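You operate a simulated robot arm through the tools that you are given. There is no shell and no other tool.

Carry out the task below with a simulated robot arm. There is one attempt and no reset: what you move stays moved.

## Task
Scan the red container and set it in the frame for its load.
Fine: at SCAN A: it waits in the row of three there and rides through on the blue sledge. Sledge back at its start and scanner off at the end; the other two containers stay. Where these are worked on the way, their far stop is far enough and under half their travel is too little: blue sledge.

Only the result counts: the job must be done as asked and must still hold three seconds after the hand-in. Knocking over, shifting, dropping, spilling or breaking anything else fails it.

## Robot
A 6-joint arm with a two-finger parallel gripper, fixed in place. Base frame: the origin is at the foot of the arm, x ahead of it, y to its left, z up; the work surface is at about z = 760. Lengths are in mm, angles in degrees, forces in N, time in s.
With the tool pointing down near the work surface it reaches from about 300 to 660 mm from the base axis. Its first joint turns from -115.0 to 115.0 degrees. Payload 3.43 kg.
The TCP is the grasp point between the finger pads, 34 mm short of the fingertips. In the tool frame z runs along the fingers and y along their closing line. The gripper opens to 128 mm. The fingers are 24 mm wide and 12 mm thick; the gripper's body (48 by 130 mm) begins 96 mm behind the TCP.
Orientation is that of the tool frame in the base frame, as a unit quaternion [w, x, y, z]. With the fingers straight down and closing along the base's y, the tool's x points along the base's -x, its y along +y and its z along -z.

## Interface
- The arm moves only by the tool nudge_tool. Its argument "rows" is a list that holds one entry, the list of rows, each a list of 6 numbers: the shift along the base's x, y, z in mm, then the turn, a rotation vector about the base's x, y, z in degrees. In form: [[[tx, ty, tz, ax, ay, az], ...]]. A call has 1 to 20 rows; each row shifts and turns the commanded pose from where the row before left it. "claw" is the gripper command, from -1 (shut) to 1 (fully open), values between in proportion, set as the call begins (left out, the last holds). Rows are played at 5 a second. More than 50 mm and 8.6 degrees between two rows, or a gripper value outside its range, and nothing of the call is played. Where a pose cannot be reached the arm comes as near as it can. A force on the tool above 40 N (or 10 N above the force at the start of the call, whichever is more), or a blocked arm, ends the call early, and 0.2 s more pass. Each finger travels about 153 mm/s and halts on what it meets, pressing with about 37 N; the grip force reading is that of the motor and also rises with nothing between the fingers. The clock runs only during rows and for 0.2 s after the last one: add rows that do not move to give the fingers time. The reply holds the time, the measured pose of the TCP, the force on the tool along the base axes, the opening and the grip force, in the units named above and with some noise, with the torque about the TCP (base axes, N m) and any sound that the robot's microphone picked up, and new pictures: "pictures" is both (left out), scene, wrist or none.
- Cameras (640 x 400 px; columns grow to the right, rows downward): "scene" is fixed at [52, 501.5, 1318.7]; the picture's right is [-0.24, -0.97, 0.00], its down [-0.69, 0.17, -0.70] and it looks along [0.68, -0.17, -0.71] (base axes); focal length 331 px, centre (320, 200). "wrist" rides on the gripper at [76, -11, -160] in the tool frame; the picture's right is [0.15, 0.99, 0.00], its down [-0.88, 0.13, -0.46] and it looks along [-0.45, 0.07, 0.89] (tool axes); focal length 234 px, centre (320, 200). There is no depth. A picture from a camera that has moved, and an enlarged one, comes with that camera's place and axes in the base frame and with its lens.
- raise_lower(by): slides the trunk up (or, below 0, down) by that many mm; the arm rides with it, the base frame stays. It gives what a move gives, with no picture.
- enlarge(camera, box): a new picture of the part [left, top, right, bottom] of that camera's present view, enlarged. The clock stands still meanwhile.
- hand_in(): hands the job in; it is judged then, once.

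Places have to be worked out from the pictures, the camera data and where the tool is seen. Open the gripper and draw the arm clear of the work before you hand the job in, unless the task says otherwise.

The tools are called by a JSON object that holds its "method" and its "body". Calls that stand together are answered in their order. nudge_tool: Moves the arm, as the interface text tells. Its arguments: {"type":"object","properties":{"rows":{"type":"array"},"claw":{"type":"number"},"pictures":{"type":"string","enum":["both","scene","wrist","none"]}},"required":["rows"]} The other tools are called the same way: raise_lower (by) slides the trunk up or down; enlarge (camera, box) takes an enlarged picture of a part of a camera's view; hand_in () hands the job in.

At the start:

```text
time_s: 0.0
eef_pos: [421.1, 136.4, 1035.8]
tool_rot: [0.001, -0.001, 1.0, 0.0]
wrist_force: [0.8, 0.0, -0.4]
torque: [0.0, 0.01, -0.01]
width: 127.8
grasp_force: 0.2
trunk travel left (down, up): [-825.0, 165.0]
```

scene: 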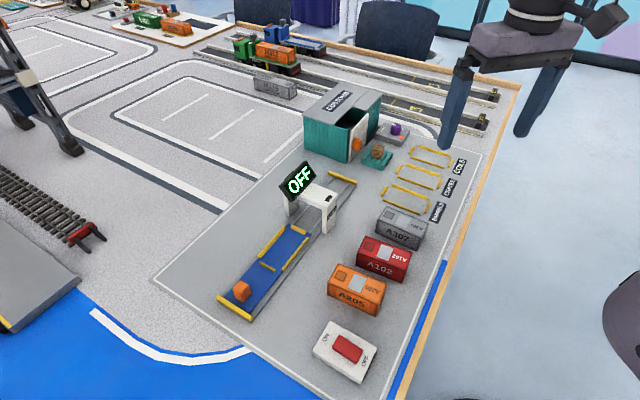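
wrist: 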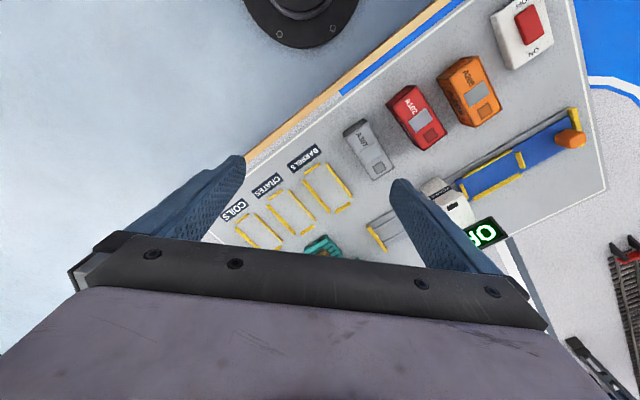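

I start by looking closely at the scanner area, the row of containers and the frames before moving anything.

{"method": "enlarge", "body": {"camera": "scene", "box": [200, 150, 360, 330]}}

{"method": "enlarge", "body": {"camera": "scene", "box": [300, 190, 460, 390]}}

{"method": "enlarge", "body": {"camera": "scene", "box": [290, 80, 480, 230]}}

{"method": "enlarge", "body": {"camera": "wrist", "box": [320, 0, 620, 250]}}

```text
2.22 times, centred on (280, 240) of scene
camera zoom: at [52.0, 501.5, 1318.7], right [-0.24, -0.97, 0.0], down [-0.69, 0.17, -0.7], along [0.68, -0.17, -0.71], focal length 736 px, centre (409, 111)
```

zoom: 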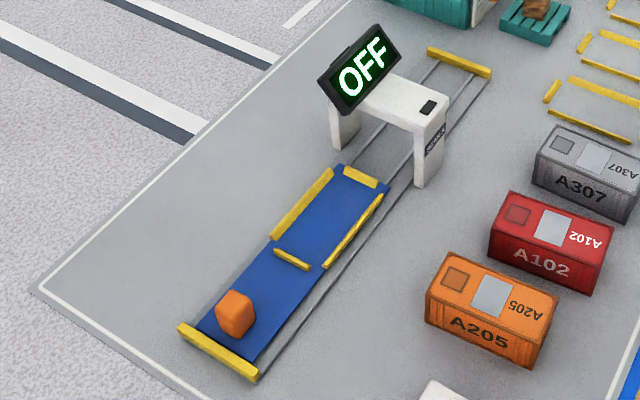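

```text
2.00 times, centred on (380, 290) of scene
camera zoom: at [52.0, 501.5, 1318.7], right [-0.24, -0.97, 0.0], down [-0.69, 0.17, -0.7], along [0.68, -0.17, -0.71], focal length 662 px, centre (200, 20)
```

zoom: 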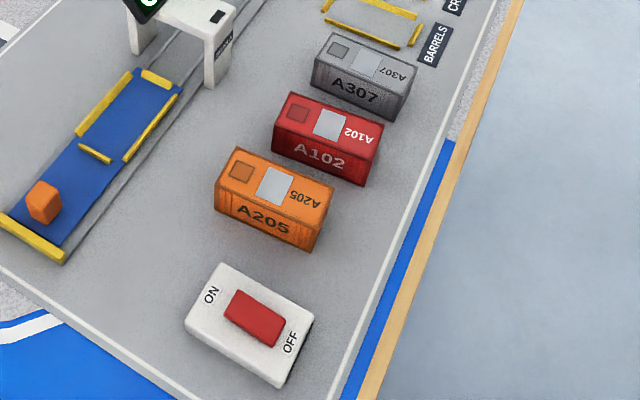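

```text
2.67 times, centred on (385, 155) of scene
camera zoom: at [52.0, 501.5, 1318.7], right [-0.24, -0.97, 0.0], down [-0.69, 0.17, -0.7], along [0.68, -0.17, -0.71], focal length 883 px, centre (147, 320)
```

zoom: 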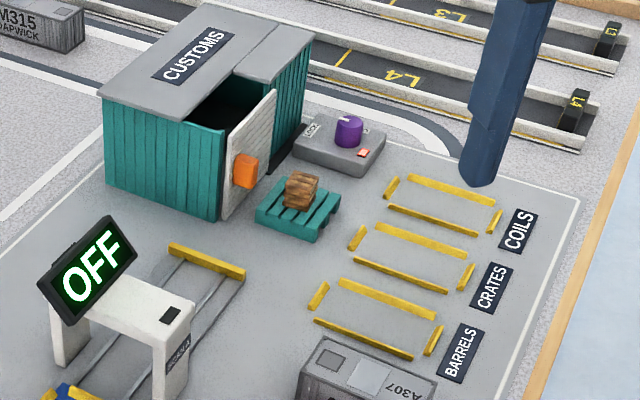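

```text
1.60 times, centred on (470, 125) of wrist
camera zoom: at [346.2, 125.0, 1194.7], right [-0.15, 0.99, 0.0], down [0.88, 0.13, 0.46], along [0.45, 0.07, -0.89], focal length 375 px, centre (80, 320)
```

zoom: 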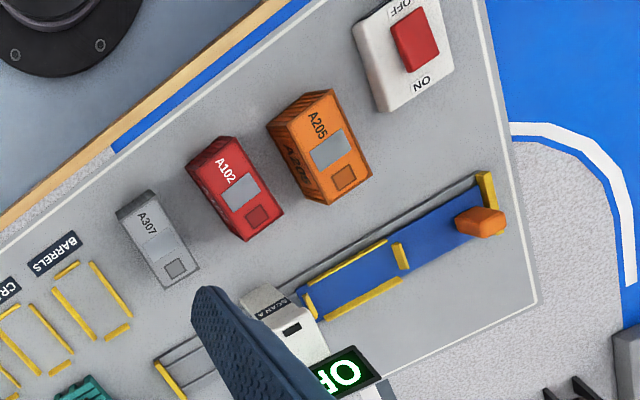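

The board looks turned about 45° to the base axes. The red A102 is near (378, 297), the sledge bay near (465, 476), the knob near (370, 567) and the switch near (236, 410). I'll turn the tool by 45° and hover back from the row to measure these with the wrist camera.

{"method": "nudge_tool", "body": {"rows": [[[-20, 15, -10, 0, 0, 7.5], [-20, 15, -10, 0, 0, 7.5], [-20, 15, -10, 0, 0, 7.5], [-20, 15, -10, 0, 0, 7.5], [-20, 15, -10, 0, 0, 7.5], [-20, 15, -10, 0, 0, 7.5], [0, 0, 0, 0, 0, 0]]], "claw": 1}}

```text
time_s: 1.6
eef_pos: [302.1, 226.5, 975.0]
tool_rot: [0.0, -0.384, 0.923, -0.001]
wrist_force: [-0.4, 0.3, 0.2]
torque: [0.03, 0.0, -0.01]
width: 128.0
grasp_force: 0.0
trunk travel left (down, up): [-825.0, 165.0]
camera wrist: at [257.1, 164.6, 1134.7], right [-0.8, 0.59, 0.0], down [0.53, 0.72, 0.46], along [0.27, 0.37, -0.89], focal length 234 px, centre (320, 200)
```

scene: 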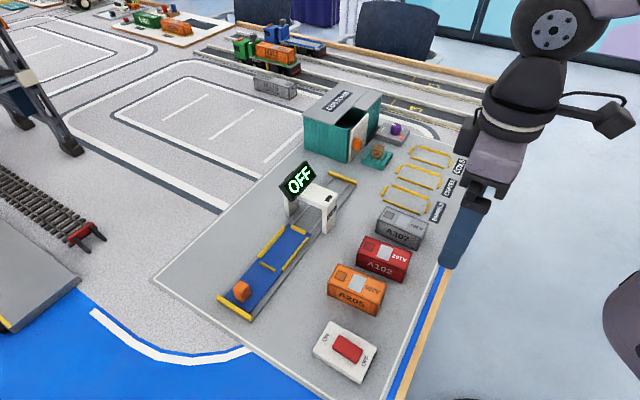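
wrist: 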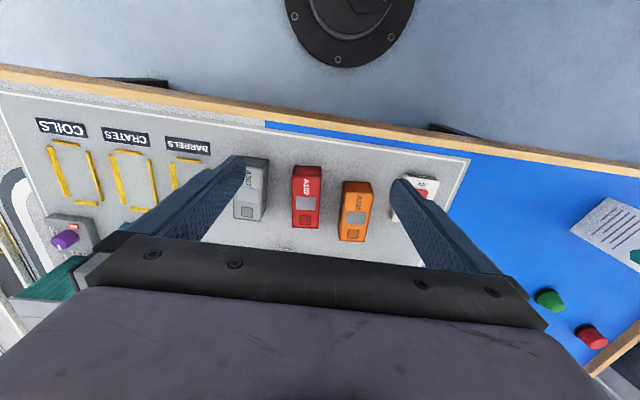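

The wrist view covers the strip between base and fingers, so I enlarge the row there to fix A102's corners and heading.

{"method": "enlarge", "body": {"camera": "wrist", "box": [220, 140, 400, 250]}}

{"method": "enlarge", "body": {"camera": "wrist", "box": [0, 80, 220, 250]}}

{"method": "enlarge", "body": {"camera": "scene", "box": [345, 230, 425, 290]}}

{"method": "enlarge", "body": {"camera": "scene", "box": [210, 210, 320, 330]}}

```text
3.56 times, centred on (310, 195) of wrist
camera zoom: at [257.1, 164.6, 1134.7], right [-0.8, 0.59, 0.0], down [0.53, 0.72, 0.46], along [0.27, 0.37, -0.89], focal length 833 px, centre (356, 218)
```

zoom: 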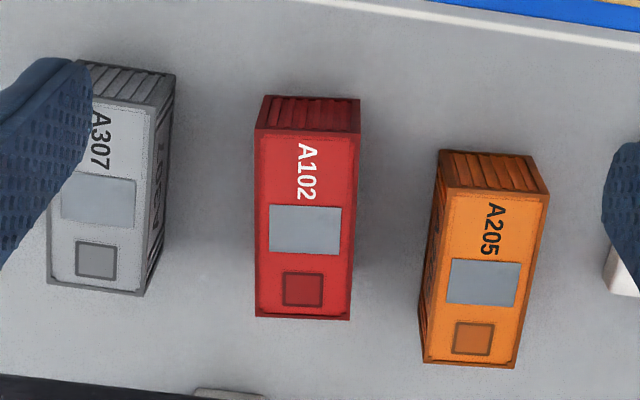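

```text
2.35 times, centred on (110, 165) of wrist
camera zoom: at [257.1, 164.6, 1134.7], right [-0.8, 0.59, 0.0], down [0.53, 0.72, 0.46], along [0.27, 0.37, -0.89], focal length 551 px, centre (814, 282)
```

zoom: 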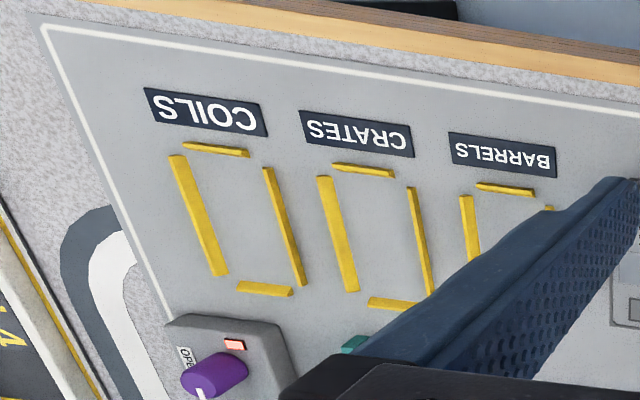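

```text
6.67 times, centred on (385, 260) of scene
camera zoom: at [52.0, 501.5, 1318.7], right [-0.24, -0.97, 0.0], down [-0.69, 0.17, -0.7], along [0.68, -0.17, -0.71], focal length 2207 px, centre (-113, -200)
```

zoom: 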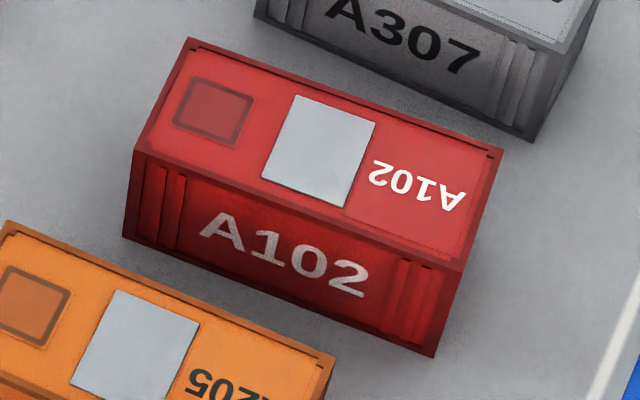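

```text
3.33 times, centred on (265, 270) of scene
camera zoom: at [52.0, 501.5, 1318.7], right [-0.24, -0.97, 0.0], down [-0.69, 0.17, -0.7], along [0.68, -0.17, -0.71], focal length 1103 px, centre (503, -33)
```

zoom: 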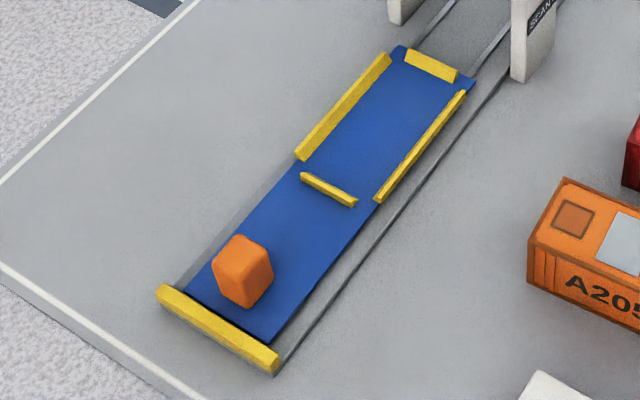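

A102 measures about 94 × 44 × 43 mm, centred near (380, 294), with its long axis at about 51°. Next I look at the switch and the portal in detail.

{"method": "enlarge", "body": {"camera": "scene", "box": [305, 310, 385, 390]}}

{"method": "enlarge", "body": {"camera": "scene", "box": [270, 155, 370, 240]}}

{"method": "enlarge", "body": {"camera": "scene", "box": [210, 260, 290, 330]}}

```text
5.00 times, centred on (345, 350) of scene
camera zoom: at [52.0, 501.5, 1318.7], right [-0.24, -0.97, 0.0], down [-0.69, 0.17, -0.7], along [0.68, -0.17, -0.71], focal length 1655 px, centre (195, -550)
```

zoom: 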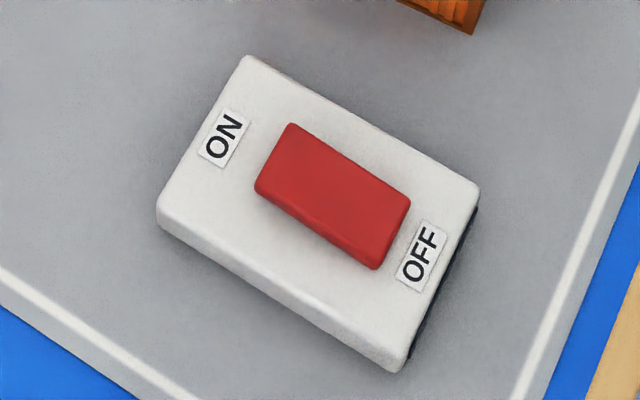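

```text
4.71 times, centred on (320, 198) of scene
camera zoom: at [52.0, 501.5, 1318.7], right [-0.24, -0.97, 0.0], down [-0.69, 0.17, -0.7], along [0.68, -0.17, -0.71], focal length 1558 px, centre (320, 212)
```

zoom: 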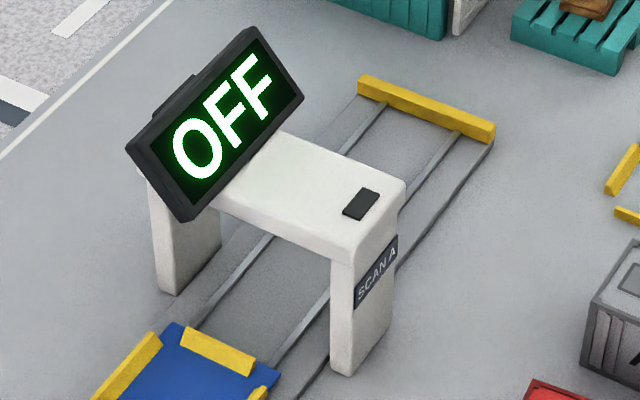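

```text
5.71 times, centred on (250, 295) of scene
camera zoom: at [52.0, 501.5, 1318.7], right [-0.24, -0.97, 0.0], down [-0.69, 0.17, -0.7], along [0.68, -0.17, -0.71], focal length 1891 px, centre (720, -343)
```

zoom: 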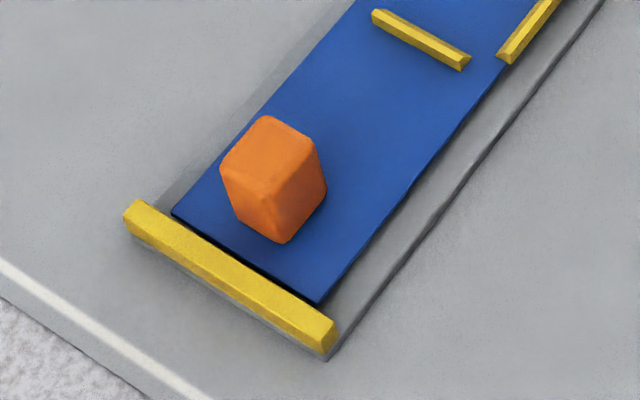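

The readings put the portal top at about z 838, the knob at (378, 566) with its top near 803, and the rocker centre at about (234, 412) with its ON end toward (250, 427). I'll close the gripper and hover over the ON half of the rocker.

{"method": "nudge_tool", "body": {"rows": [[[-11.2, 39, -15, 0, 0, 0], [-11.2, 39, -15, 0, 0, 0], [-11.2, 39, -15, 0, 0, 0], [-11.2, 39, -15, 0, 0, 0], [-11.2, 39, -15, 0, 0, 0], [0, 0, 0, 0, 0, 0], [0, 0, 0, 0, 0, 0]]], "claw": -1}}

```text
time_s: 3.2
eef_pos: [245.8, 420.5, 899.5]
tool_rot: [0.0, -0.383, 0.924, 0.0]
wrist_force: [-0.1, -1.1, -0.7]
torque: [0.03, 0.0, -0.02]
width: 0.1
grasp_force: 33.2
trunk travel left (down, up): [-825.0, 165.0]
camera wrist: at [200.9, 359.6, 1059.4], right [-0.8, 0.6, 0.0], down [0.53, 0.71, 0.46], along [0.27, 0.37, -0.89], focal length 234 px, centre (320, 200)
```

scene: 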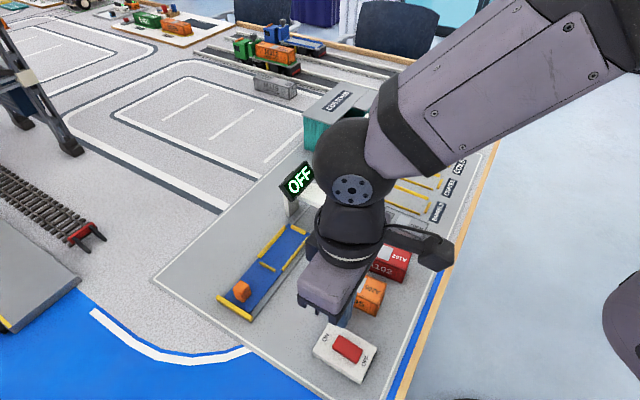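
wrist: 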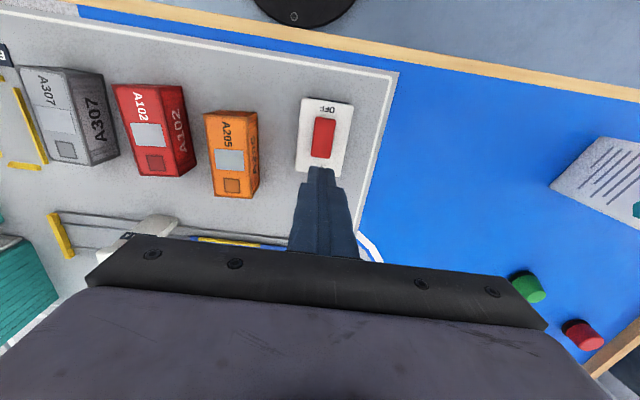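

The wrist view gives the rocker centre at about (233, 411), which agrees with the scene view. I enlarge it to see the rocker's tilt, then descend to just above it.

{"method": "enlarge", "body": {"camera": "wrist", "box": [280, 80, 370, 200]}}

{"method": "nudge_tool", "body": {"rows": [[[0, 2, -20, 0, 0, 0], [0, 0, -20, 0, 0, 0], [0, 0, -20, 0, 0, 0], [0, 0, -6, 0, 0, 0], [0, 0, 0, 0, 0, 0]]], "claw": -1}}

```text
3.33 times, centred on (325, 140) of wrist
camera zoom: at [200.9, 359.6, 1059.4], right [-0.8, 0.6, 0.0], down [0.53, 0.71, 0.46], along [0.27, 0.37, -0.89], focal length 781 px, centre (303, 400)
```

zoom: 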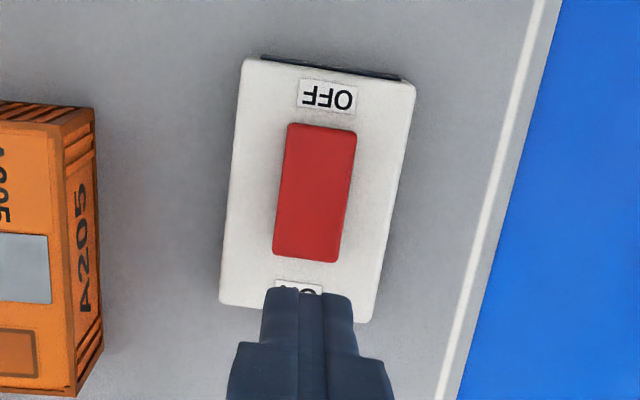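

```text
time_s: 4.4
eef_pos: [245.8, 424.0, 834.5]
tool_rot: [0.0, -0.382, 0.924, 0.0]
wrist_force: [-0.6, 0.9, 0.0]
torque: [0.02, -0.01, 0.01]
width: 0.0
grasp_force: 33.1
trunk travel left (down, up): [-825.0, 165.0]
camera wrist: at [201.0, 361.8, 993.7], right [-0.8, 0.6, 0.0], down [0.53, 0.71, 0.46], along [0.27, 0.37, -0.89], focal length 234 px, centre (320, 200)
```

scene: 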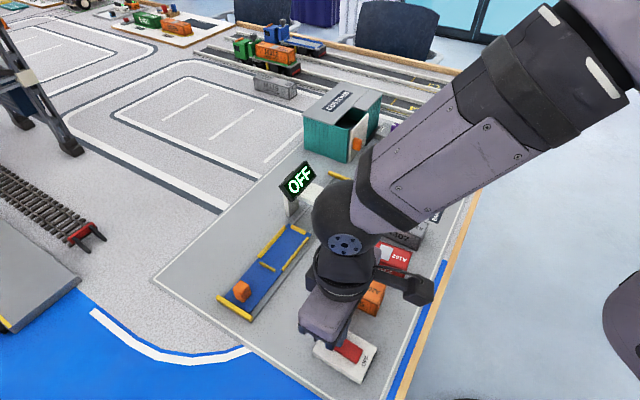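
wrist: 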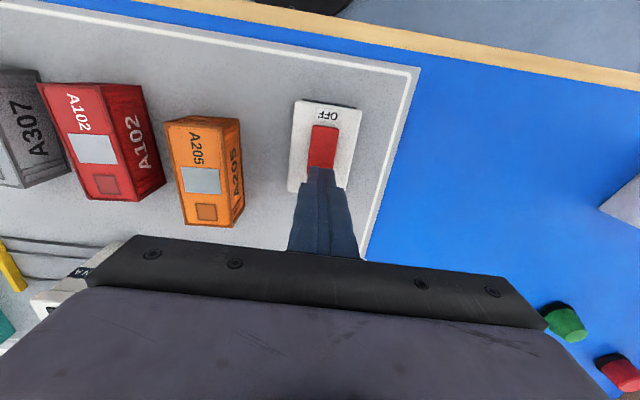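

The tips are now at about z 800. I enlarge the contact area to check where they sit over the rocker.

{"method": "enlarge", "body": {"camera": "wrist", "box": [280, 90, 370, 210]}}

{"method": "enlarge", "body": {"camera": "scene", "box": [290, 300, 390, 390]}}

```text
3.33 times, centred on (325, 150) of wrist
camera zoom: at [201.0, 361.8, 993.7], right [-0.8, 0.6, 0.0], down [0.53, 0.71, 0.46], along [0.27, 0.37, -0.89], focal length 781 px, centre (303, 367)
```

zoom: 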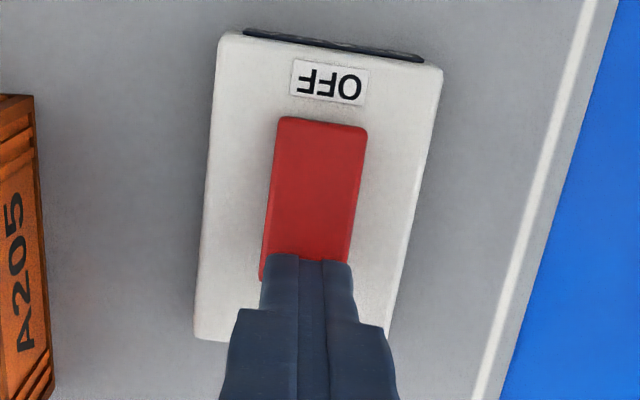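

```text
4.44 times, centred on (340, 345) of scene
camera zoom: at [52.0, 501.5, 1318.7], right [-0.24, -0.97, 0.0], down [-0.69, 0.17, -0.7], along [0.68, -0.17, -0.71], focal length 1471 px, centre (231, -444)
```

zoom: 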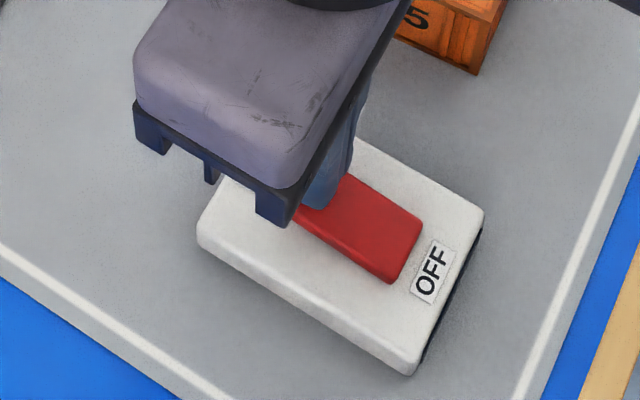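

The tips cover the ON half of the rocker. I press down in small steps; the force limit will stop the call when it meets resistance.

{"method": "nudge_tool", "body": {"rows": [[[0, 0, -3, 0, 0, 0], [0, 0, -3, 0, 0, 0], [0, 0, -3, 0, 0, 0], [0, 0, -3, 0, 0, 0], [0, 0, -2, 0, 0, 0], [0, 0, -2, 0, 0, 0]]], "claw": -1}}

```text
time_s: 5.8
eef_pos: [246.0, 424.2, 821.3]
tool_rot: [0.001, -0.383, 0.924, 0.001]
wrist_force: [0.3, -2.0, 23.2]
torque: [-0.24, 0.12, 0.0]
width: 0.1
grasp_force: 32.4
trunk travel left (down, up): [-825.0, 165.0]
camera wrist: at [200.3, 361.3, 980.5], right [-0.8, 0.6, 0.0], down [0.53, 0.71, 0.46], along [0.27, 0.37, -0.89], focal length 234 px, centre (320, 200)
```

scene: 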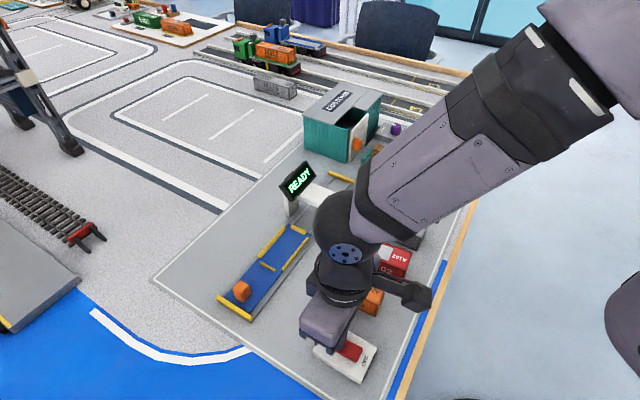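
wrist: 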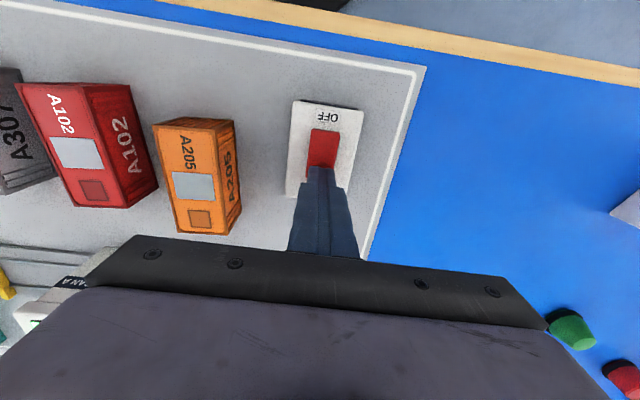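

The display now reads READY, so the scanner is on. I lift off and move above A102 with the fingers set to about 72 mm, turned 6° more to match the container.

{"method": "nudge_tool", "body": {"rows": [[[0, 0, 30, 0, 0, 0], [0, 0, 45, 0, 0, 0], [27, -26, 0, 0, 0, 1.2], [27, -26, 0, 0, 0, 1.2], [27, -26, 0, 0, 0, 1.2], [27, -26, 0, 0, 0, 1.2], [26, -26.5, 0, 0, 0, 1.2], [0, 0, 0, 0, 0, 0], [0, 0, 0, 0, 0, 0]]], "claw": -1}}

{"method": "nudge_tool", "body": {"rows": [[[0, 0, 0, 0, 0, 0], [0, 0, 0, 0, 0, 0], [0, 0, 0, 0, 0, 0]]], "claw": 0.125}}

```text
time_s: 7.8
eef_pos: [377.4, 291.6, 892.6]
tool_rot: [0.0, -0.431, 0.902, 0.0]
wrist_force: [0.4, -0.2, -0.4]
torque: [-0.01, -0.03, 0.0]
width: 0.1
grasp_force: 32.8
trunk travel left (down, up): [-825.0, 165.0]
camera wrist: at [340.6, 226.0, 1052.9], right [-0.86, 0.51, 0.0], down [0.45, 0.77, 0.46], along [0.23, 0.39, -0.89], focal length 234 px, centre (320, 200)
```

scene: 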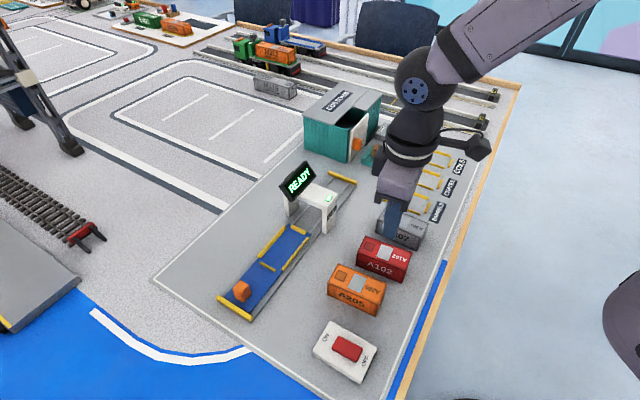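
wrist: 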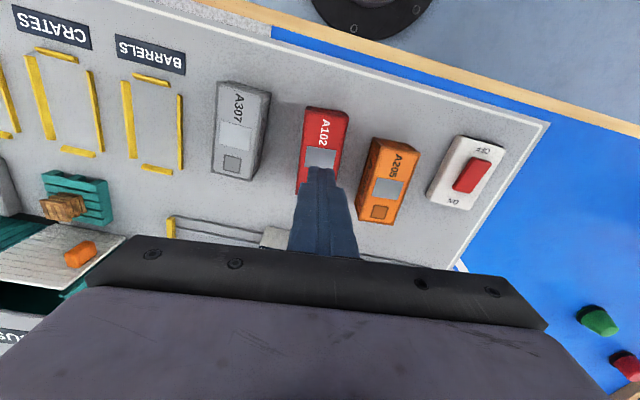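

```text
time_s: 8.6
eef_pos: [379.2, 292.3, 892.9]
tool_rot: [0.0, -0.43, 0.903, -0.001]
wrist_force: [0.3, 0.2, 0.9]
torque: [-0.01, 0.02, 0.01]
width: 71.7
grasp_force: 0.0
trunk travel left (down, up): [-825.0, 165.0]
camera wrist: at [340.4, 226.3, 1052.9], right [-0.86, 0.51, 0.0], down [0.45, 0.77, 0.46], along [0.23, 0.39, -0.89], focal length 234 px, centre (320, 200)
```

scene: 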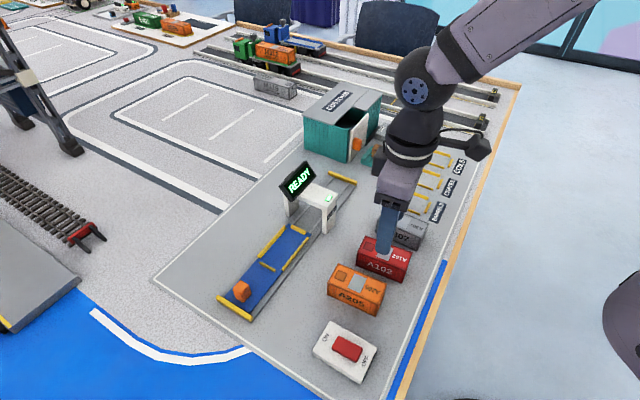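
wrist: 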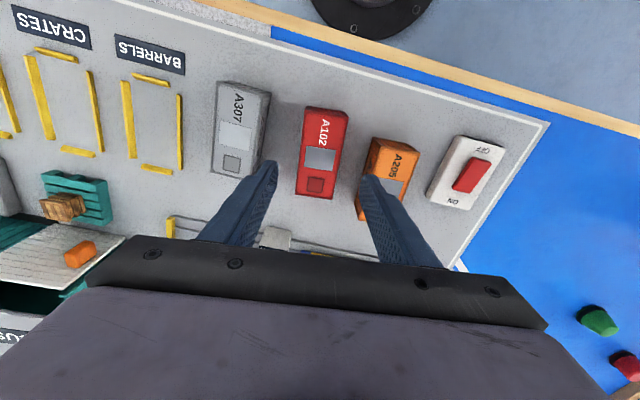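

The fingers are at 72 mm above the red container. I zoom in to refine the alignment before descending.

{"method": "enlarge", "body": {"camera": "wrist", "box": [200, 70, 440, 230]}}

```text
2.50 times, centred on (320, 150) of wrist
camera zoom: at [340.4, 226.3, 1052.9], right [-0.86, 0.51, 0.0], down [0.45, 0.77, 0.46], along [0.23, 0.39, -0.89], focal length 585 px, centre (320, 325)
```

zoom: 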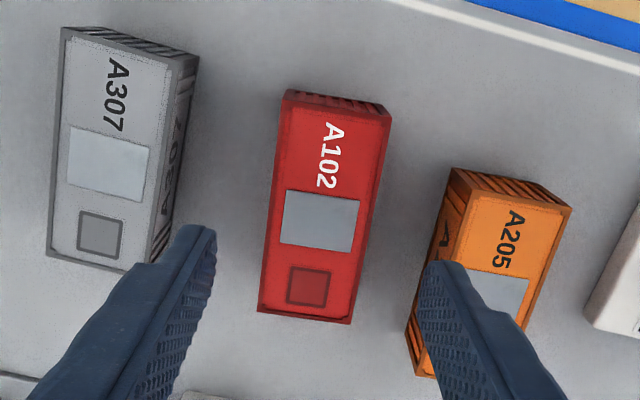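

The container measures centre (379.3, 292.2) and axis 51.0°, which matches the TCP and yaw. I descend to z ≈ 807, so the tips sit about 10 mm above its foot and clear the low bars later.

{"method": "nudge_tool", "body": {"rows": [[[0, 0, -20, 0, 0, 0], [0, 0, -20, 0, 0, 0], [0, 0, -20, 0, 0, 0], [0, 0, -16, 0, 0, 0], [0, 0, -10, 0, 0, 0], [0, 0, 0, 0, 0, 0], [0, 0, 0, 0, 0, 0]]], "claw": 0.125}}

```text
time_s: 10.2
eef_pos: [378.2, 292.6, 806.7]
tool_rot: [0.0, -0.431, 0.902, 0.0]
wrist_force: [0.1, -0.1, 0.2]
torque: [0.03, 0.04, 0.01]
width: 71.9
grasp_force: 0.1
trunk travel left (down, up): [-825.0, 165.0]
camera wrist: at [340.8, 226.8, 966.7], right [-0.86, 0.51, 0.0], down [0.45, 0.77, 0.46], along [0.23, 0.39, -0.89], focal length 234 px, centre (320, 200)
```

scene: 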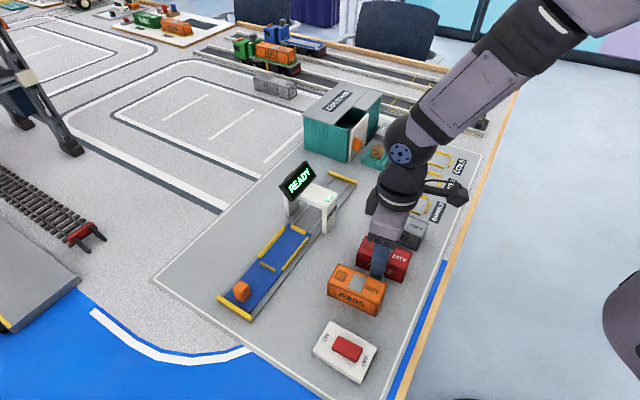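
wrist: 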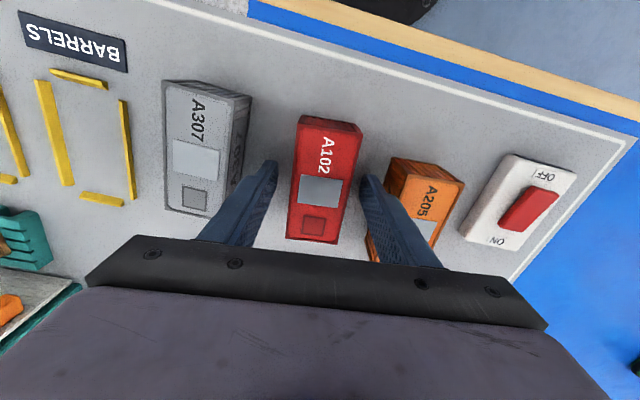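

{"method": "enlarge", "body": {"camera": "wrist", "box": [200, 100, 440, 270]}}

{"method": "enlarge", "body": {"camera": "scene", "box": [310, 210, 440, 320]}}

```text
2.35 times, centred on (320, 185) of wrist
camera zoom: at [340.8, 226.8, 966.7], right [-0.86, 0.51, 0.0], down [0.45, 0.77, 0.46], along [0.23, 0.39, -0.89], focal length 551 px, centre (320, 235)
```

zoom: 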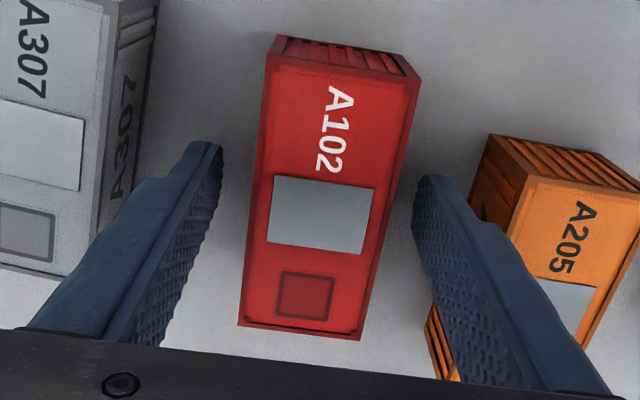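

```text
3.64 times, centred on (375, 265) of scene
camera zoom: at [52.0, 501.5, 1318.7], right [-0.24, -0.97, 0.0], down [-0.69, 0.17, -0.7], along [0.68, -0.17, -0.71], focal length 1204 px, centre (120, -36)
```

zoom: 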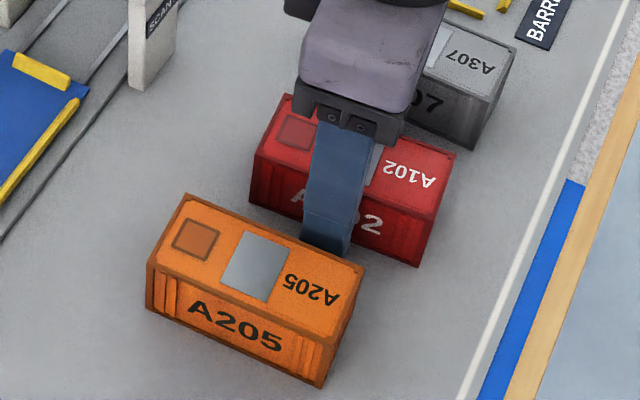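

Both fingers stand clear of the neighbours on either side of A102. I close on it.

{"method": "nudge_tool", "body": {"rows": [[[0, 0, 0, 0, 0, 0], [0, 0, 0, 0, 0, 0], [0, 0, 0, 0, 0, 0], [0, 0, 0, 0, 0, 0]]], "claw": -1, "pictures": "wrist"}}

```text
time_s: 11.2
eef_pos: [377.8, 292.3, 807.3]
tool_rot: [0.0, -0.43, 0.903, -0.001]
wrist_force: [-0.7, 1.1, -0.1]
torque: [-0.01, 0.0, -0.01]
width: 44.2
grasp_force: 36.9
trunk travel left (down, up): [-825.0, 165.0]
camera wrist: at [340.7, 226.7, 966.7], right [-0.86, 0.51, 0.0], down [0.45, 0.77, 0.46], along [0.23, 0.39, -0.89], focal length 234 px, centre (320, 200)
```

wrist: 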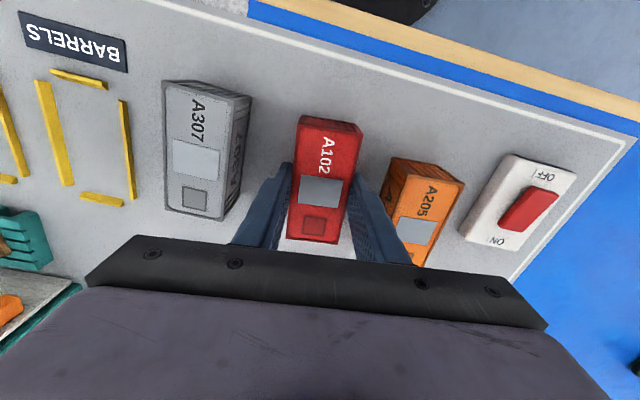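

I have A102 gripped at 44.2 mm. I lift it straight up, then carry it toward the sledge while turning it about −95° so it lies along the track.

{"method": "nudge_tool", "body": {"rows": [[[0, 0, 15, 0, 0, 0], [0, 0, 25, 0, 0, 0], [0, 0, 30, 0, 0, 0], [0, 0, 25, 0, 0, 0], [0, 0, 0, 0, 0, 0]]], "claw": -1}}

{"method": "nudge_tool", "body": {"rows": [[[6.6, 14.5, 0, 0, 0, -7.95], [6.6, 14.5, 0, 0, 0, -7.95], [6.6, 14.5, 0, 0, 0, -7.95], [6.6, 14.5, 0, 0, 0, -7.95], [6.6, 14.5, 0, 0, 0, -7.95], [6.6, 14.5, 0, 0, 0, -7.95], [6.6, 14.5, 0, 0, 0, -7.95], [6.6, 14.5, 0, 0, 0, -7.95], [6.6, 14.5, 0, 0, 0, -7.95], [6.6, 14.5, 0, 0, 0, -7.95], [6.6, 14.5, 0, 0, 0, -7.95], [6.6, 14.5, 0, 0, 0, -7.95], [0, 0, 0, 0, 0, 0], [0, 0, 0, 0, 0, 0]]], "claw": -1}}

```text
time_s: 12.4
eef_pos: [378.6, 292.6, 901.9]
tool_rot: [-0.001, -0.43, 0.903, 0.0]
wrist_force: [-0.5, -0.1, -0.2]
torque: [0.02, 0.01, -0.01]
width: 0.0
grasp_force: 32.8
trunk travel left (down, up): [-825.0, 165.0]
camera wrist: at [340.4, 226.9, 1062.2], right [-0.86, 0.51, 0.0], down [0.45, 0.77, 0.46], along [0.23, 0.39, -0.89], focal length 234 px, centre (320, 200)
```

scene: 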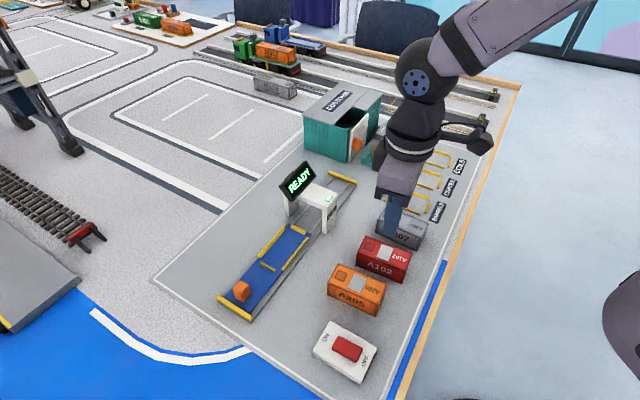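
wrist: 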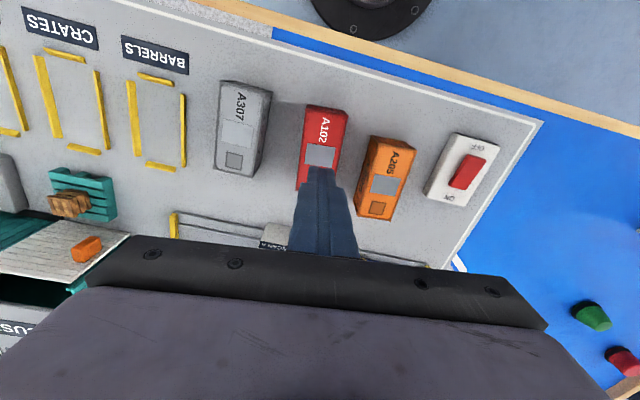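

```text
time_s: 15.4
eef_pos: [451.6, 459.2, 900.8]
tool_rot: [-0.001, 0.378, 0.926, 0.0]
wrist_force: [0.1, -0.5, -0.6]
torque: [-0.01, 0.02, -0.03]
width: 0.1
grasp_force: 33.1
out of reach, approached as far as the arm can: row 12
trunk travel left (down, up): [-825.0, 165.0]
camera wrist: at [390.5, 504.6, 1061.4], right [0.59, 0.81, 0.0], down [0.72, -0.52, 0.46], along [0.37, -0.27, -0.89], focal length 234 px, centre (320, 200)
```

scene: 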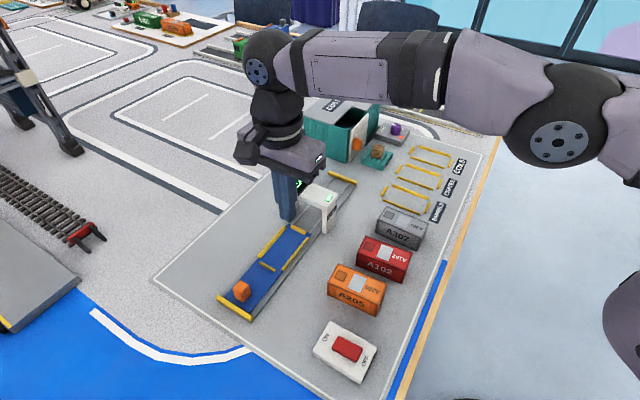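
wrist: 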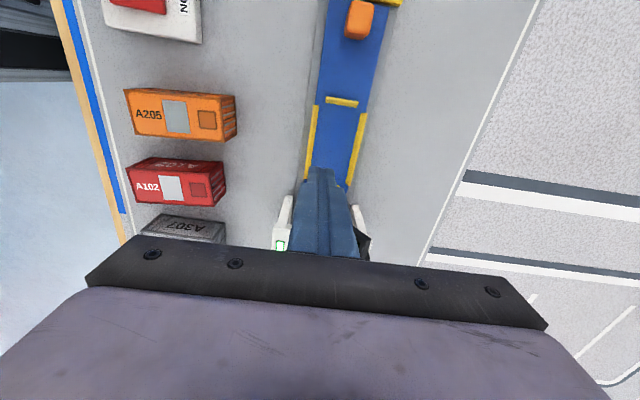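

The reading shows width 0 and A102 still standing in its row, so it slipped out of the fingers during the lift. I'll check that it is unharmed, and check where the fingers and the sledge are now.

{"method": "enlarge", "body": {"camera": "scene", "box": [310, 190, 440, 320]}}

{"method": "enlarge", "body": {"camera": "wrist", "box": [260, 0, 420, 260]}}

{"method": "enlarge", "body": {"camera": "wrist", "box": [100, 70, 260, 250]}}

```text
3.08 times, centred on (375, 255) of scene
camera zoom: at [52.0, 501.5, 1318.7], right [-0.24, -0.97, 0.0], down [-0.69, 0.17, -0.7], along [0.68, -0.17, -0.71], focal length 1018 px, centre (151, 31)
```

zoom: 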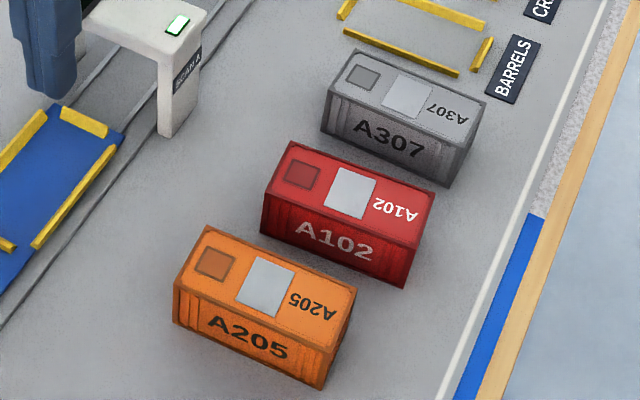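

```text
1.54 times, centred on (340, 130) of wrist
camera zoom: at [390.5, 504.6, 1061.4], right [0.59, 0.81, 0.0], down [0.72, -0.52, 0.46], along [0.37, -0.27, -0.89], focal length 360 px, centre (289, 308)
```

zoom: 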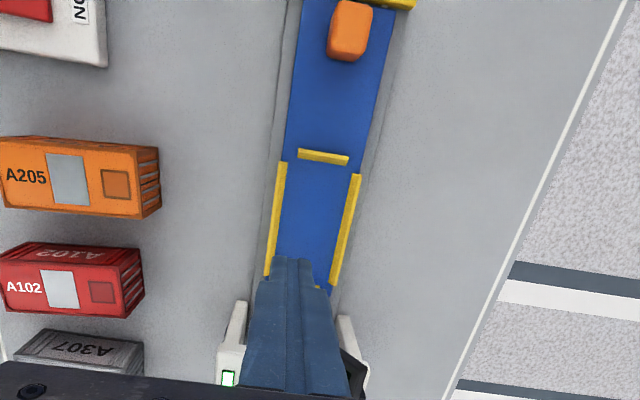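

```text
2.22 times, centred on (180, 160) of wrist
camera zoom: at [390.5, 504.6, 1061.4], right [0.59, 0.81, 0.0], down [0.72, -0.52, 0.46], along [0.37, -0.27, -0.89], focal length 520 px, centre (631, 289)
```

zoom: 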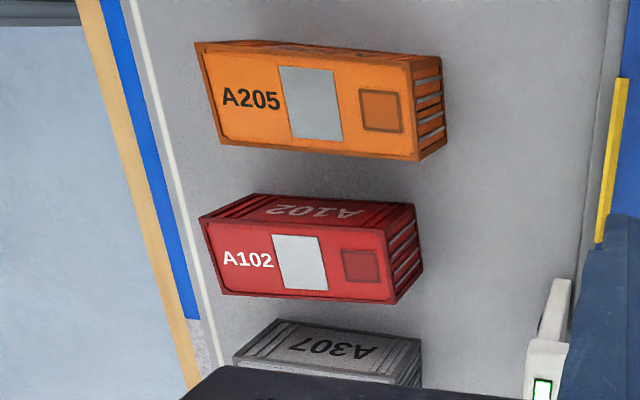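

A102 stands upright and unmoved, so nothing is lost. While I'm here with an empty gripper, I test how far out the arm reaches with the tool vertical nearer the bay height.

{"method": "nudge_tool", "body": {"rows": [[[0, 0, -25, 0, 0, 0], [0, 0, -25, 0, 0, 0], [5, 8, 0, 0, 0, 0], [5, 8, 0, 0, 0, 0], [0, 0, 0, 0, 0, 0]]], "claw": -1}}

```text
time_s: 16.6
eef_pos: [451.5, 457.8, 852.2]
tool_rot: [0.001, 0.377, 0.926, 0.0]
wrist_force: [0.2, -0.2, 0.1]
torque: [-0.03, 0.0, -0.01]
width: 0.1
grasp_force: 33.2
out of reach, approached as far as the arm can: row 3, 4
trunk travel left (down, up): [-825.0, 165.0]
camera wrist: at [389.9, 503.6, 1011.4], right [0.59, 0.81, 0.0], down [0.72, -0.52, 0.46], along [0.37, -0.27, -0.89], focal length 234 px, centre (320, 200)
```

scene: 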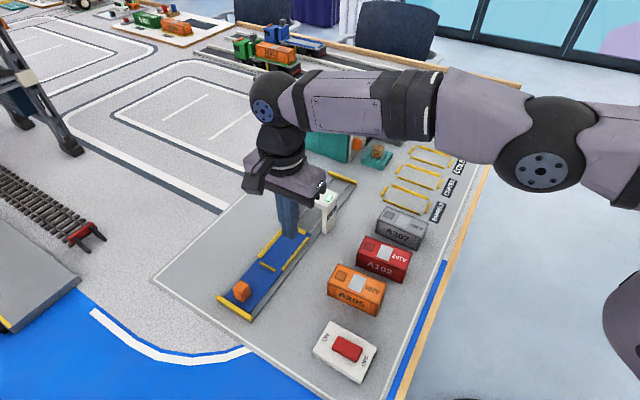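
wrist: 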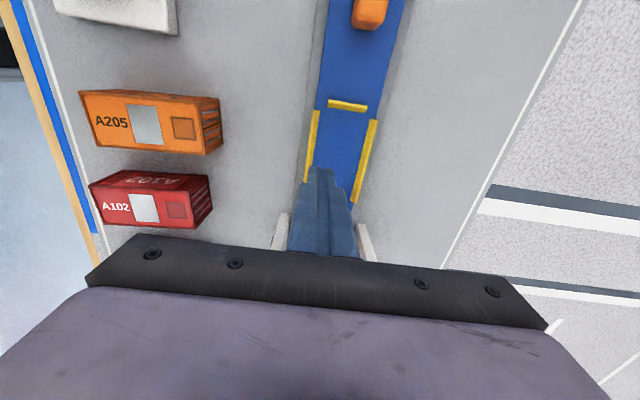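

With the tool vertical the reach ends at r ≈ 644, and the bay is at about 663, so I need an inward lean of about 15° there. I'll grip A102 by its two ends with the tool leaned about its closing line, so the container stays level. First I go back above it with the gripper fully open.

{"method": "nudge_tool", "body": {"rows": [[[0, 0, 45, 0, 0, 0], [-15, -32, 5, 0, 0, 5.5], [-15, -32, 0, 0, 0, 0], [-15, -33, 0, -4.7, -5.85, 0], [-15, -33, 0, -4.7, -5.85, 0], [-15.5, -33, 0, 0, 0, 0], [0, 0, 0, 0, 0, 0], [0, 0, 0, 0, 0, 0]]], "claw": 1}}

```text
time_s: 18.4
eef_pos: [375.2, 295.0, 901.7]
tool_rot: [0.124, 0.33, 0.935, -0.042]
wrist_force: [-0.1, 0.3, 0.1]
torque: [-0.01, 0.0, -0.01]
width: 128.0
grasp_force: 0.0
trunk travel left (down, up): [-825.0, 165.0]
camera wrist: at [280.0, 358.2, 1036.2], right [0.51, 0.86, -0.04], down [0.65, -0.36, 0.67], along [0.56, -0.37, -0.74], focal length 234 px, centre (320, 200)
```

scene: 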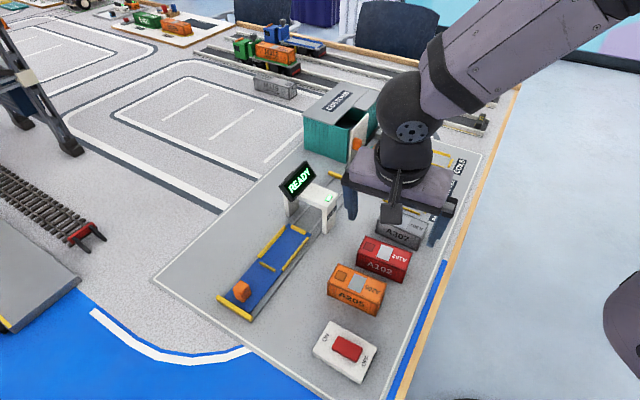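
wrist: 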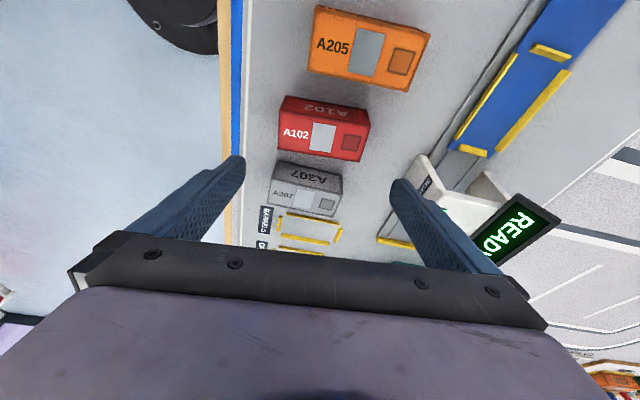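

The lean and opening are as intended, with the closing line at 51.1°. I enlarge the view to measure A102 again from here.

{"method": "enlarge", "body": {"camera": "wrist", "box": [180, 60, 460, 240]}}

{"method": "enlarge", "body": {"camera": "scene", "box": [320, 150, 460, 300]}}

```text
2.22 times, centred on (320, 150) of wrist
camera zoom: at [280.0, 358.2, 1036.2], right [0.51, 0.86, -0.04], down [0.65, -0.36, 0.67], along [0.56, -0.37, -0.74], focal length 520 px, centre (320, 311)
```

zoom: 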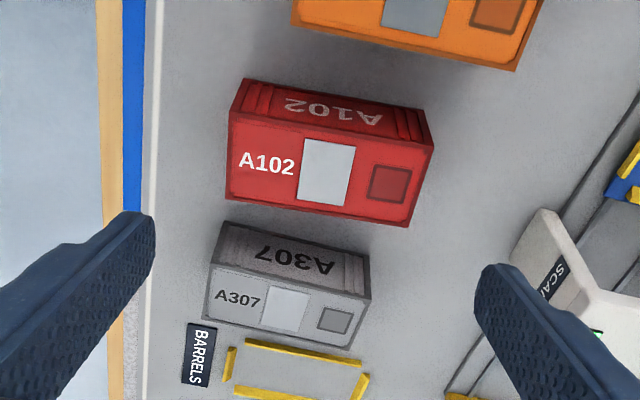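

```text
2.67 times, centred on (390, 225) of scene
camera zoom: at [52.0, 501.5, 1318.7], right [-0.24, -0.97, 0.0], down [-0.69, 0.17, -0.7], along [0.68, -0.17, -0.71], focal length 883 px, centre (133, 133)
```

zoom: 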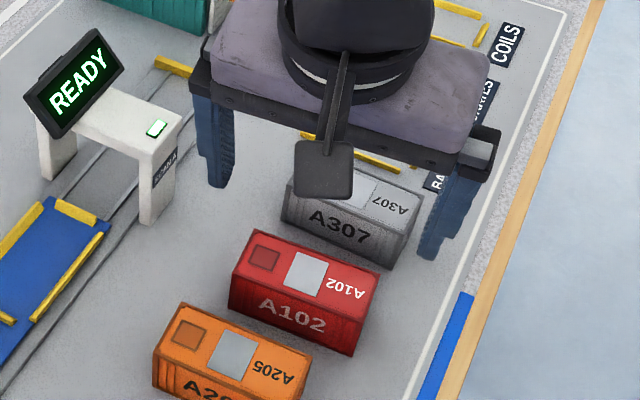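

The container is still at (380, 292) with its axis at 51°. I descend to z ≈ 804 with the fingers straddling its two ends.

{"method": "nudge_tool", "body": {"rows": [[[1.3, 0, -25, 0, 0, 0], [0, 0, -25, 0, 0, 0], [0, 0, -20, 0, 0, 0], [0, 0, -16, 0, 0, 0], [0, 0, -11.5, 0, 0, 0], [0, 0, 0, 0, 0, 0], [0, 0, 0, 0, 0, 0]]], "claw": 1}}

```text
time_s: 20.0
eef_pos: [375.8, 297.0, 803.9]
tool_rot: [0.123, 0.33, 0.935, -0.044]
wrist_force: [-1.0, 0.2, -0.4]
torque: [0.0, 0.01, 0.03]
width: 128.2
grasp_force: 0.1
trunk travel left (down, up): [-825.0, 165.0]
camera wrist: at [281.7, 359.1, 939.1], right [0.51, 0.86, -0.04], down [0.65, -0.36, 0.67], along [0.56, -0.37, -0.74], focal length 234 px, centre (320, 200)
```

scene: 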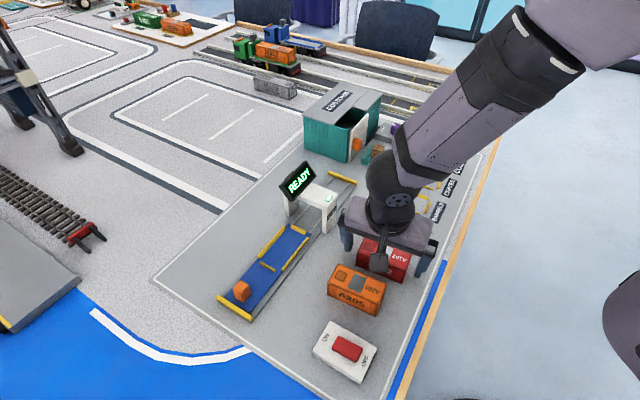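
wrist: 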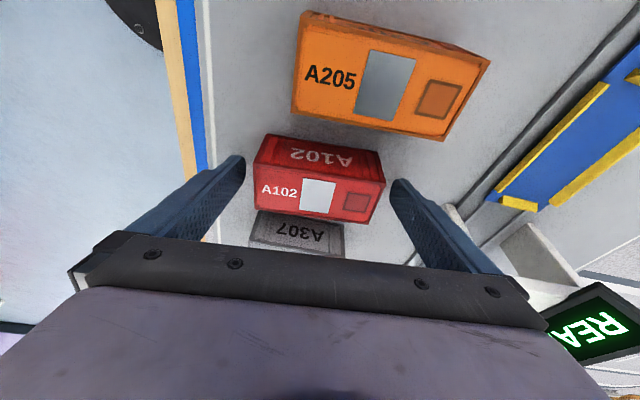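

The fingers straddle the ends with space on both sides. I close them.

{"method": "nudge_tool", "body": {"rows": [[[0, 0, 0, 0, 0, 0], [0, 0, 0, 0, 0, 0], [0, 0, 0, 0, 0, 0], [0, 0, 0, 0, 0, 0]]], "claw": -1, "pictures": "both"}}

```text
time_s: 21.0
eef_pos: [378.4, 295.3, 803.8]
tool_rot: [0.123, 0.33, 0.935, -0.043]
wrist_force: [-0.4, -0.4, 0.1]
torque: [-0.08, 0.07, -0.01]
width: 94.1
grasp_force: 36.9
trunk travel left (down, up): [-825.0, 165.0]
camera wrist: at [281.7, 359.0, 939.3], right [0.51, 0.86, -0.04], down [0.65, -0.36, 0.67], along [0.56, -0.37, -0.74], focal length 234 px, centre (320, 200)
```

scene: 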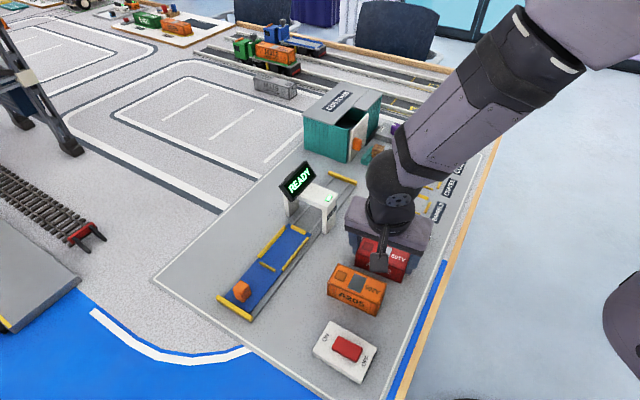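
wrist: 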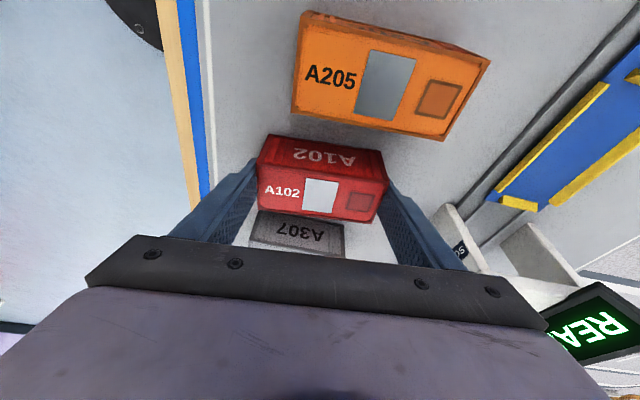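

Gripped at 94.1 mm. This time I lift very slowly, a few millimetres, and read the force and width.

{"method": "nudge_tool", "body": {"rows": [[[0, 0, 1, 0, 0, 0], [0, 0, 1, 0, 0, 0], [0, 0, 2, 0, 0, 0], [0, 0, 2, 0, 0, 0], [0, 0, 2, 0, 0, 0], [0, 0, 0, 0, 0, 0]]], "claw": -1}}

```text
time_s: 22.4
eef_pos: [377.0, 295.1, 812.9]
tool_rot: [0.123, 0.33, 0.935, -0.044]
wrist_force: [0.1, -0.4, -1.6]
torque: [-0.03, -0.02, 0.01]
width: 94.4
grasp_force: 36.8
trunk travel left (down, up): [-825.0, 165.0]
camera wrist: at [281.5, 358.9, 947.1], right [0.51, 0.86, -0.04], down [0.65, -0.36, 0.67], along [0.56, -0.37, -0.74], focal length 234 px, centre (320, 200)
```

scene: 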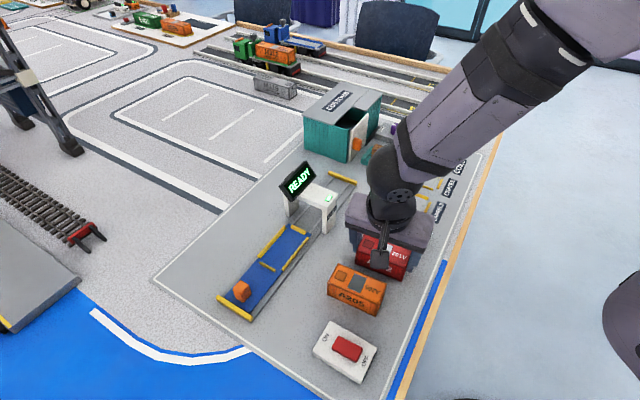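
wrist: 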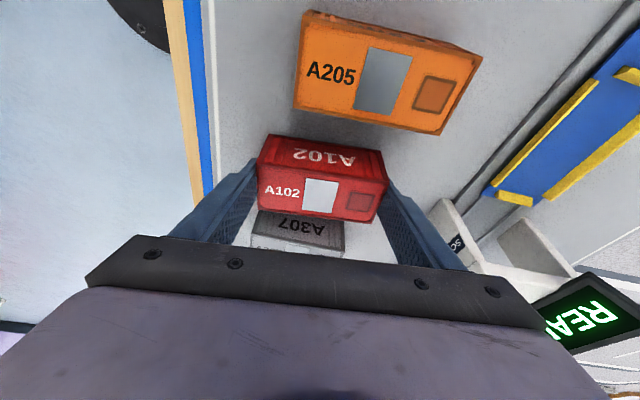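

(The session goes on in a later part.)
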